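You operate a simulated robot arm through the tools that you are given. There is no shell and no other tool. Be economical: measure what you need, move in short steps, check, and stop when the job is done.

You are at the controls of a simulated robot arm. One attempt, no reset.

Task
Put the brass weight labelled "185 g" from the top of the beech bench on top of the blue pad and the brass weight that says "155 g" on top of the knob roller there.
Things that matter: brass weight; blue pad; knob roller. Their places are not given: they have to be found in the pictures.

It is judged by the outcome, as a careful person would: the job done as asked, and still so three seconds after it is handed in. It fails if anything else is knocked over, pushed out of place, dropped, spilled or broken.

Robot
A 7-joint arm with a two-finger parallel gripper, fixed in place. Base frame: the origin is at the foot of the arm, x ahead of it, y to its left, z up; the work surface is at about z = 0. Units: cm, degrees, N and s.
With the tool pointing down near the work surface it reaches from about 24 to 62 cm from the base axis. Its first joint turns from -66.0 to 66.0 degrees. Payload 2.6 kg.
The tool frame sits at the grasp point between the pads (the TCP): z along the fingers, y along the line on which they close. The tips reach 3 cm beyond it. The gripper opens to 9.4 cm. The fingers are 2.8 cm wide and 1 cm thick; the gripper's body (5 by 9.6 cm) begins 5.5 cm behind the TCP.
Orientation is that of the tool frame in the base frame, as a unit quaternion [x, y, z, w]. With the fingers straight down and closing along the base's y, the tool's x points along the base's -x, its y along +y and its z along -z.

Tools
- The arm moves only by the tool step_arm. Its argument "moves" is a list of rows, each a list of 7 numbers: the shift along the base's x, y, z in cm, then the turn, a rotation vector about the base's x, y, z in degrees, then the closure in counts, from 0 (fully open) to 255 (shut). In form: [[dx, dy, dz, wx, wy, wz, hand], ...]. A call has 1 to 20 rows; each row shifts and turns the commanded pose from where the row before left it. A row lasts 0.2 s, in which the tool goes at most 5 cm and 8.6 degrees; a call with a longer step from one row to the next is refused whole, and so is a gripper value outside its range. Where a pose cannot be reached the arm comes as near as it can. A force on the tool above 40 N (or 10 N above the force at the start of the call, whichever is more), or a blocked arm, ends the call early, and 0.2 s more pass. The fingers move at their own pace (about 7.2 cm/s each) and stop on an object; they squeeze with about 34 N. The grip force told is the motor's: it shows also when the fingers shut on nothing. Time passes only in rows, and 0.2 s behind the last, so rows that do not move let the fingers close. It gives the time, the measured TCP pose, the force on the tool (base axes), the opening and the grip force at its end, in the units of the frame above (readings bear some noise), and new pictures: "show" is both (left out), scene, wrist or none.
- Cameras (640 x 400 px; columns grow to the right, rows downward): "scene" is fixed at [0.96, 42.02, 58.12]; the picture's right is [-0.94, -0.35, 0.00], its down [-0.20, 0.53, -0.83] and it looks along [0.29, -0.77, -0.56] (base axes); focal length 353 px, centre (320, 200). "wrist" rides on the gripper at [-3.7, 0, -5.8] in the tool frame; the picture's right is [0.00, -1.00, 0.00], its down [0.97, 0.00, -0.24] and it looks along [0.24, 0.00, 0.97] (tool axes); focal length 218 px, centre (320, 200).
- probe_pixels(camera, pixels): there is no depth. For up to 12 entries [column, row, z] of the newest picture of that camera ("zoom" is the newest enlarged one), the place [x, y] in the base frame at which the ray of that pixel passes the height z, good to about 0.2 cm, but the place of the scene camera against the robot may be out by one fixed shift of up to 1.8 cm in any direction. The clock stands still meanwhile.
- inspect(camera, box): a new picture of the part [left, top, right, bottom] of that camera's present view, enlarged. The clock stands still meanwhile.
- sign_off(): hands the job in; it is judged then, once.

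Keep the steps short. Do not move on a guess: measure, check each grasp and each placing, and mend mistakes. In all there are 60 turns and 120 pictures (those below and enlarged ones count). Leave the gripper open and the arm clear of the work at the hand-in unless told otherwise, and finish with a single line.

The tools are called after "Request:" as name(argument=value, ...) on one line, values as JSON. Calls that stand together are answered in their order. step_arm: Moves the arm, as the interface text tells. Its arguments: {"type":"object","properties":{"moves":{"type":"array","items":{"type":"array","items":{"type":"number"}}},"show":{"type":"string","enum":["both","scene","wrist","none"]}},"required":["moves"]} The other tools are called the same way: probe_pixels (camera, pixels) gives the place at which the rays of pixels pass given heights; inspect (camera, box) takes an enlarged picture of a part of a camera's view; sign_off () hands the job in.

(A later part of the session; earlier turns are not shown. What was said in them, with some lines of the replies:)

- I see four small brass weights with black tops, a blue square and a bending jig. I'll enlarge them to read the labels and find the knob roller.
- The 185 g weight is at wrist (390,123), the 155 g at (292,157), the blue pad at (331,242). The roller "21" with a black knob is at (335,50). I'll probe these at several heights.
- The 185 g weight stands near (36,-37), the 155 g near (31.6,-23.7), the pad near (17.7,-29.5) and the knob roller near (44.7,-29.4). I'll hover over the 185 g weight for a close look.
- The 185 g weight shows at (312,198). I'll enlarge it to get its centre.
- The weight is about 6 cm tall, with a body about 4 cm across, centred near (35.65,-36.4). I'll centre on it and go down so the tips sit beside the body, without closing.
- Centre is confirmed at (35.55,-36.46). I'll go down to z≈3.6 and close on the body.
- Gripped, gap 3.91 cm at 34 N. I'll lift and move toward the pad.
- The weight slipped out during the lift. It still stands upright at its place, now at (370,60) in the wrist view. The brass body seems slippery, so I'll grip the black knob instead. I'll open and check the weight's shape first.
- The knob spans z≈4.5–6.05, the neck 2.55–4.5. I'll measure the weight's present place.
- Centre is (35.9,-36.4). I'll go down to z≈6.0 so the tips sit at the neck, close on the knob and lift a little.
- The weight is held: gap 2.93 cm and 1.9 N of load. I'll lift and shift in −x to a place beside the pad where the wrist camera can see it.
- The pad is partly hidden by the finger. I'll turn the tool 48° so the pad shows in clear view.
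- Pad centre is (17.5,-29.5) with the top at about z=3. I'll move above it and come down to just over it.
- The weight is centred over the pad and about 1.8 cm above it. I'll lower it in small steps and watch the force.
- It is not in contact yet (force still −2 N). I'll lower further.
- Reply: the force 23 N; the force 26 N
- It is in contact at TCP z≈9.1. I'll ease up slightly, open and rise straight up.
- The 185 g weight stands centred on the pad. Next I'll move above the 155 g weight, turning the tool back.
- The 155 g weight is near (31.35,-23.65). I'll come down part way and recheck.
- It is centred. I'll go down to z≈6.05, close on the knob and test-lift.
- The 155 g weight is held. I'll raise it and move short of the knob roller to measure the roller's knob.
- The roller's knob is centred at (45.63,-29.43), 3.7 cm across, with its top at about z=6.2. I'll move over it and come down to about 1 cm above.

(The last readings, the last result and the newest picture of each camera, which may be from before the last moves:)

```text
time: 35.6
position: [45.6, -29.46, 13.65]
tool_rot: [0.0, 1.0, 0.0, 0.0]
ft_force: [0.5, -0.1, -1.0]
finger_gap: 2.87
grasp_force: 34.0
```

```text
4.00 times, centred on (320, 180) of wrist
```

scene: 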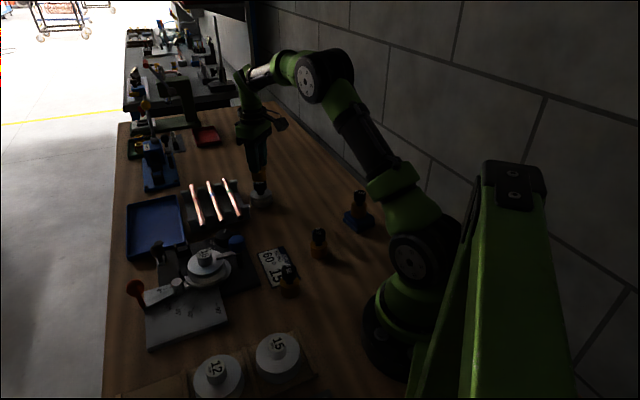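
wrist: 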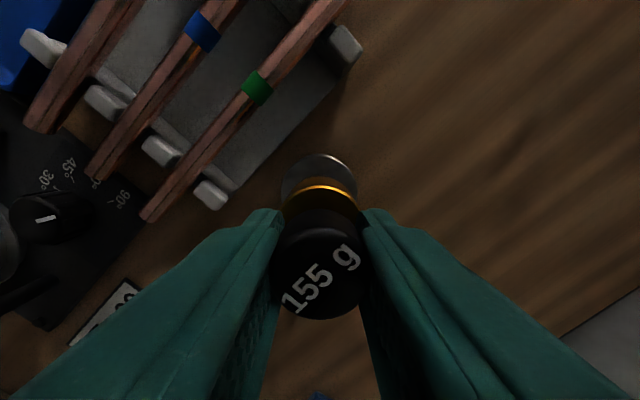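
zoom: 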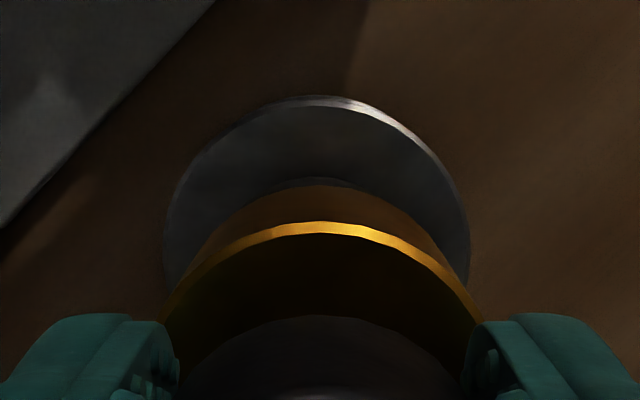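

Weight and roller are aligned. I'll lower in small steps and watch the force.

Request:
step_arm(moves=[[0, 0, -0.3, 0, 0, 0, 255], [0, 0, -0.3, 0, 0, 0, 255], [0, 0, -0.15, 0, 0, 0, 255], [0, 0, 0, 0, 0, 0, 255]], show="none")

Request:
step_arm(moves=[[0, 0, -0.12, 0, 0, 0, 255], [0, 0, 0, 0, 0, 0, 255]], show="scene")

Request:
inspect(camera="scene", box=[212, 150, 308, 210])

```text
time: 36.6
position: [45.53, -29.36, 12.94]
tool_rot: [-0.001, 1.0, 0.001, 0.0]
ft_force: [0.0, -0.1, -0.3]
finger_gap: 2.86
grasp_force: 33.5
```

```text
time: 37.2
position: [45.55, -29.38, 12.88]
tool_rot: [0.0, 1.0, 0.0, -0.001]
ft_force: [-0.1, -0.7, -1.8]
finger_gap: 2.85
grasp_force: 33.8
```

scene: 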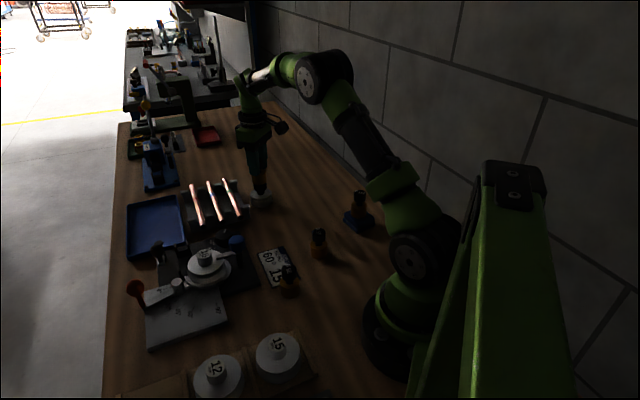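

```text
6.67 times, centred on (260, 180) of scene
```

zoom: 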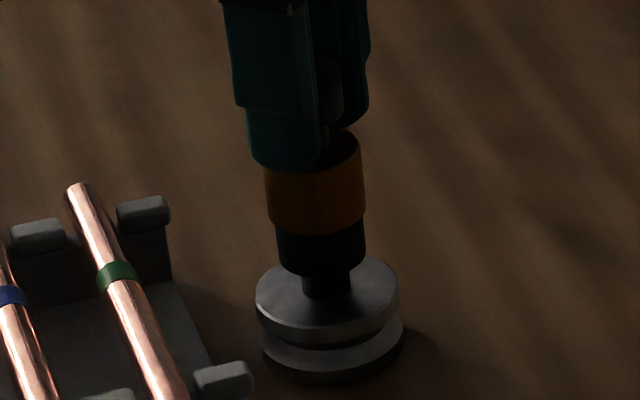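

No contact yet. I'll go on lowering.

Request:
step_arm(moves=[[0, 0, -0.12, 0, 0, 0, 255], [0, 0, 0, 0, 0, 0, 255]], show="none")

Request:
step_arm(moves=[[0, 0, -0.1, 0, 0, 0, 255], [0, 0, 0, 0, 0, 0, 255]], show="none")

```text
time: 37.8
position: [45.54, -29.35, 12.74]
tool_rot: [0.0, 1.0, 0.0, 0.0]
ft_force: [-0.9, 0.1, 2.4]
finger_gap: 2.85
grasp_force: 33.4
```

```text
time: 38.4
position: [45.66, -29.38, 12.81]
tool_rot: [0.0, 1.0, 0.0, 0.002]
ft_force: [-3.5, 2.0, 11.7]
finger_gap: 2.84
grasp_force: 34.0
```

It is in contact at z≈12.75. I'll ease up a touch and check alignment before release.

Request:
step_arm(moves=[[0, 0, 0.06, 0, 0, 0, 255], [0, 0, 0, 0, 0, 0, 255]])

Request:
inspect(camera="scene", box=[228, 160, 292, 200])

Request:
inspect(camera="wrist", box=[240, 130, 400, 230])

```text
time: 39.0
position: [45.57, -29.48, 12.68]
tool_rot: [-0.001, 1.0, -0.001, 0.001]
ft_force: [-2.3, 0.9, 10.8]
finger_gap: 2.87
grasp_force: 33.8
```

scene: 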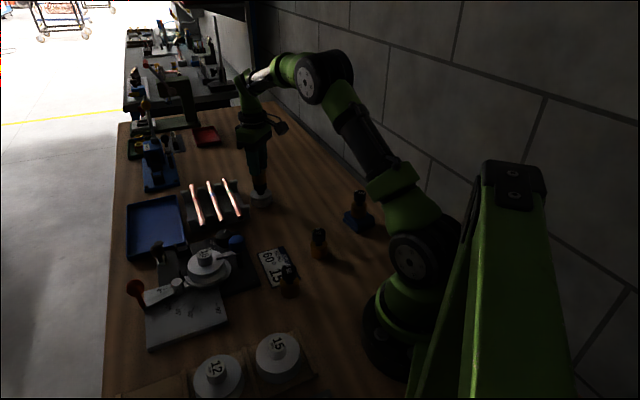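
wrist: 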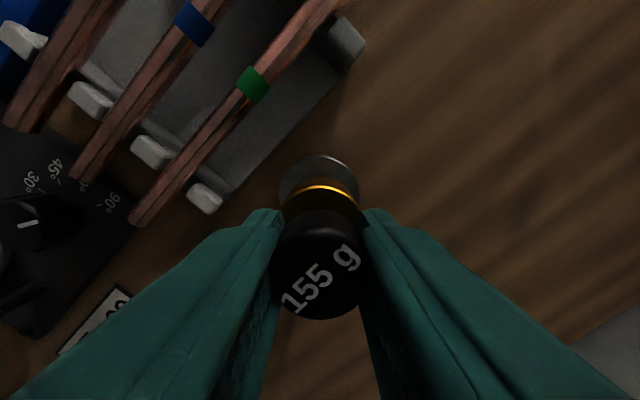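

```text
10.00 times, centred on (260, 180) of scene
```

zoom: 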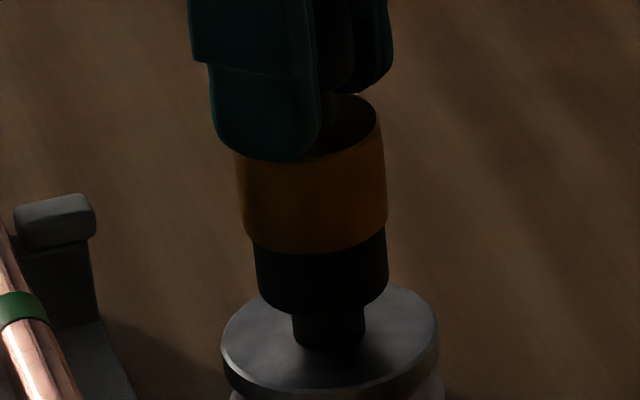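

```text
4.00 times, centred on (320, 180) of wrist
```

zoom: 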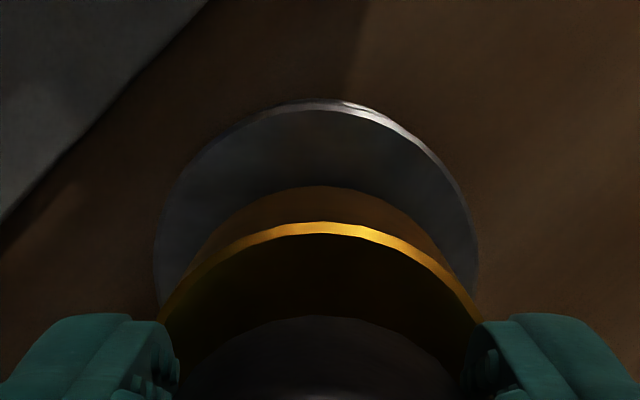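

The weight is centred on the knob. I'll release and rise straight up.

Request:
step_arm(moves=[[0, 0, 0.04, 0, 0, 0, 255], [0, 0, 0, 0, 0, 0, 150], [0, 0, 0, 0, 0, 0, 80], [0, 0, 0, 0, 0, 0, 0], [0, 0, 0, 0, 0, 0, 0], [0, 0, 0, 0, 0, 0, 0], [0, 0, 1, 0, 0, 0, 0], [0, 0, 2, 0, 0, 0, 0], [0, 0, 3, 0, 0, 0, 0], [0, 0, 3, 0, 0, 0, 0], [0, 0, 0, 0, 0, 0, 0]])

Request:
inspect(camera="scene", box=[228, 160, 292, 200])

```text
time: 41.4
position: [45.54, -29.48, 21.79]
tool_rot: [0.0, 1.0, 0.0, 0.0]
ft_force: [0.0, -0.1, 0.2]
finger_gap: 9.42
grasp_force: 0.0
```

scene: 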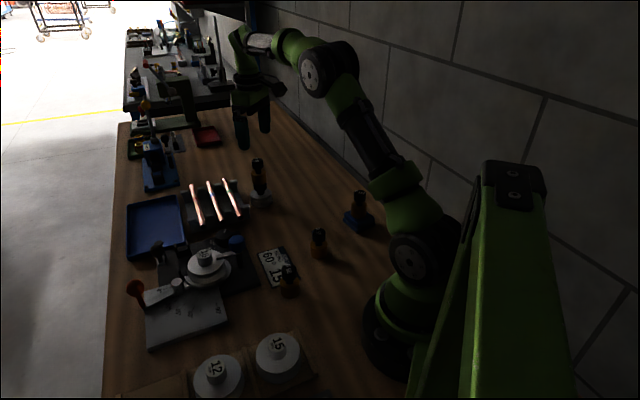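
wrist: 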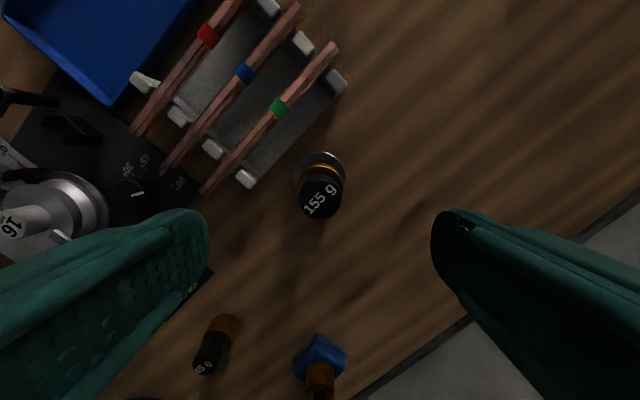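

```text
10.00 times, centred on (260, 180) of scene
```

zoom: 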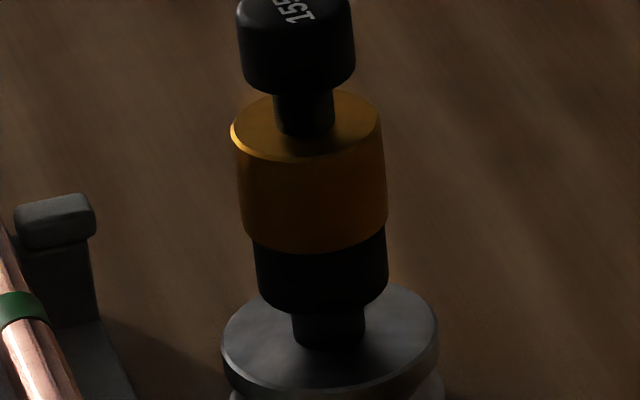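

Both weights stand steady and centred. I'll back the arm away at height and take a last look.

Request:
step_arm(moves=[[0, 0, 2, 0, 0, 0, 0], [-2, 0, 2, 0, 0, 0, 0], [-3, 0, 1, 0, 0, 0, 0], [-3, 0, 0, 0, 0, 0, 0], [-3, 0, 0, 0, 0, 0, 0], [0, 0, 0, 0, 0, 0, 0], [0, 0, 0, 0, 0, 0, 0], [0, 0, 0, 0, 0, 0, 0]])

```text
time: 43.2
position: [34.6, -29.36, 26.54]
tool_rot: [0.0, 1.0, 0.0, 0.0]
ft_force: [-0.9, -0.2, 0.2]
finger_gap: 9.4
grasp_force: 0.0
```

scene: 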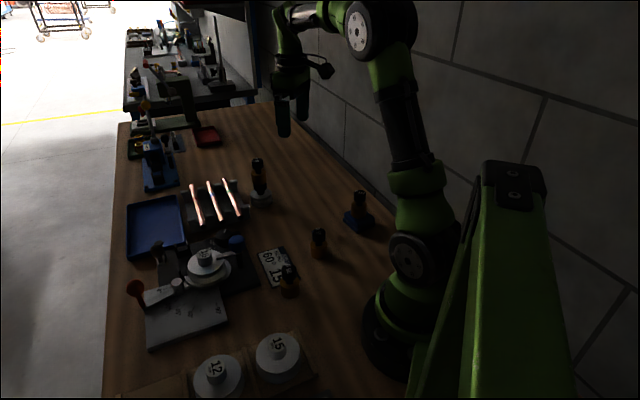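
wrist: 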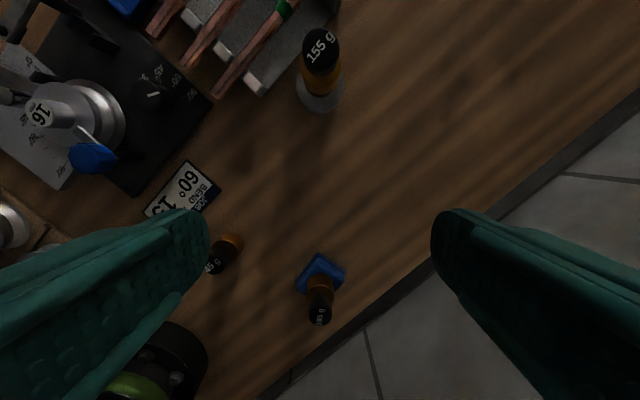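

Everything is in place, the gripper is open and the arm is clear, so I'm handing in.

Request:
sign_off()

```text
The job is handed in.
```

The 185 g weight is on the blue pad and the 155 g weight is on the black-knobbed roller marked "21", both upright, though the 185 g weight slipped from my first grip and stayed standing on the bench before I regripped it by its knob.
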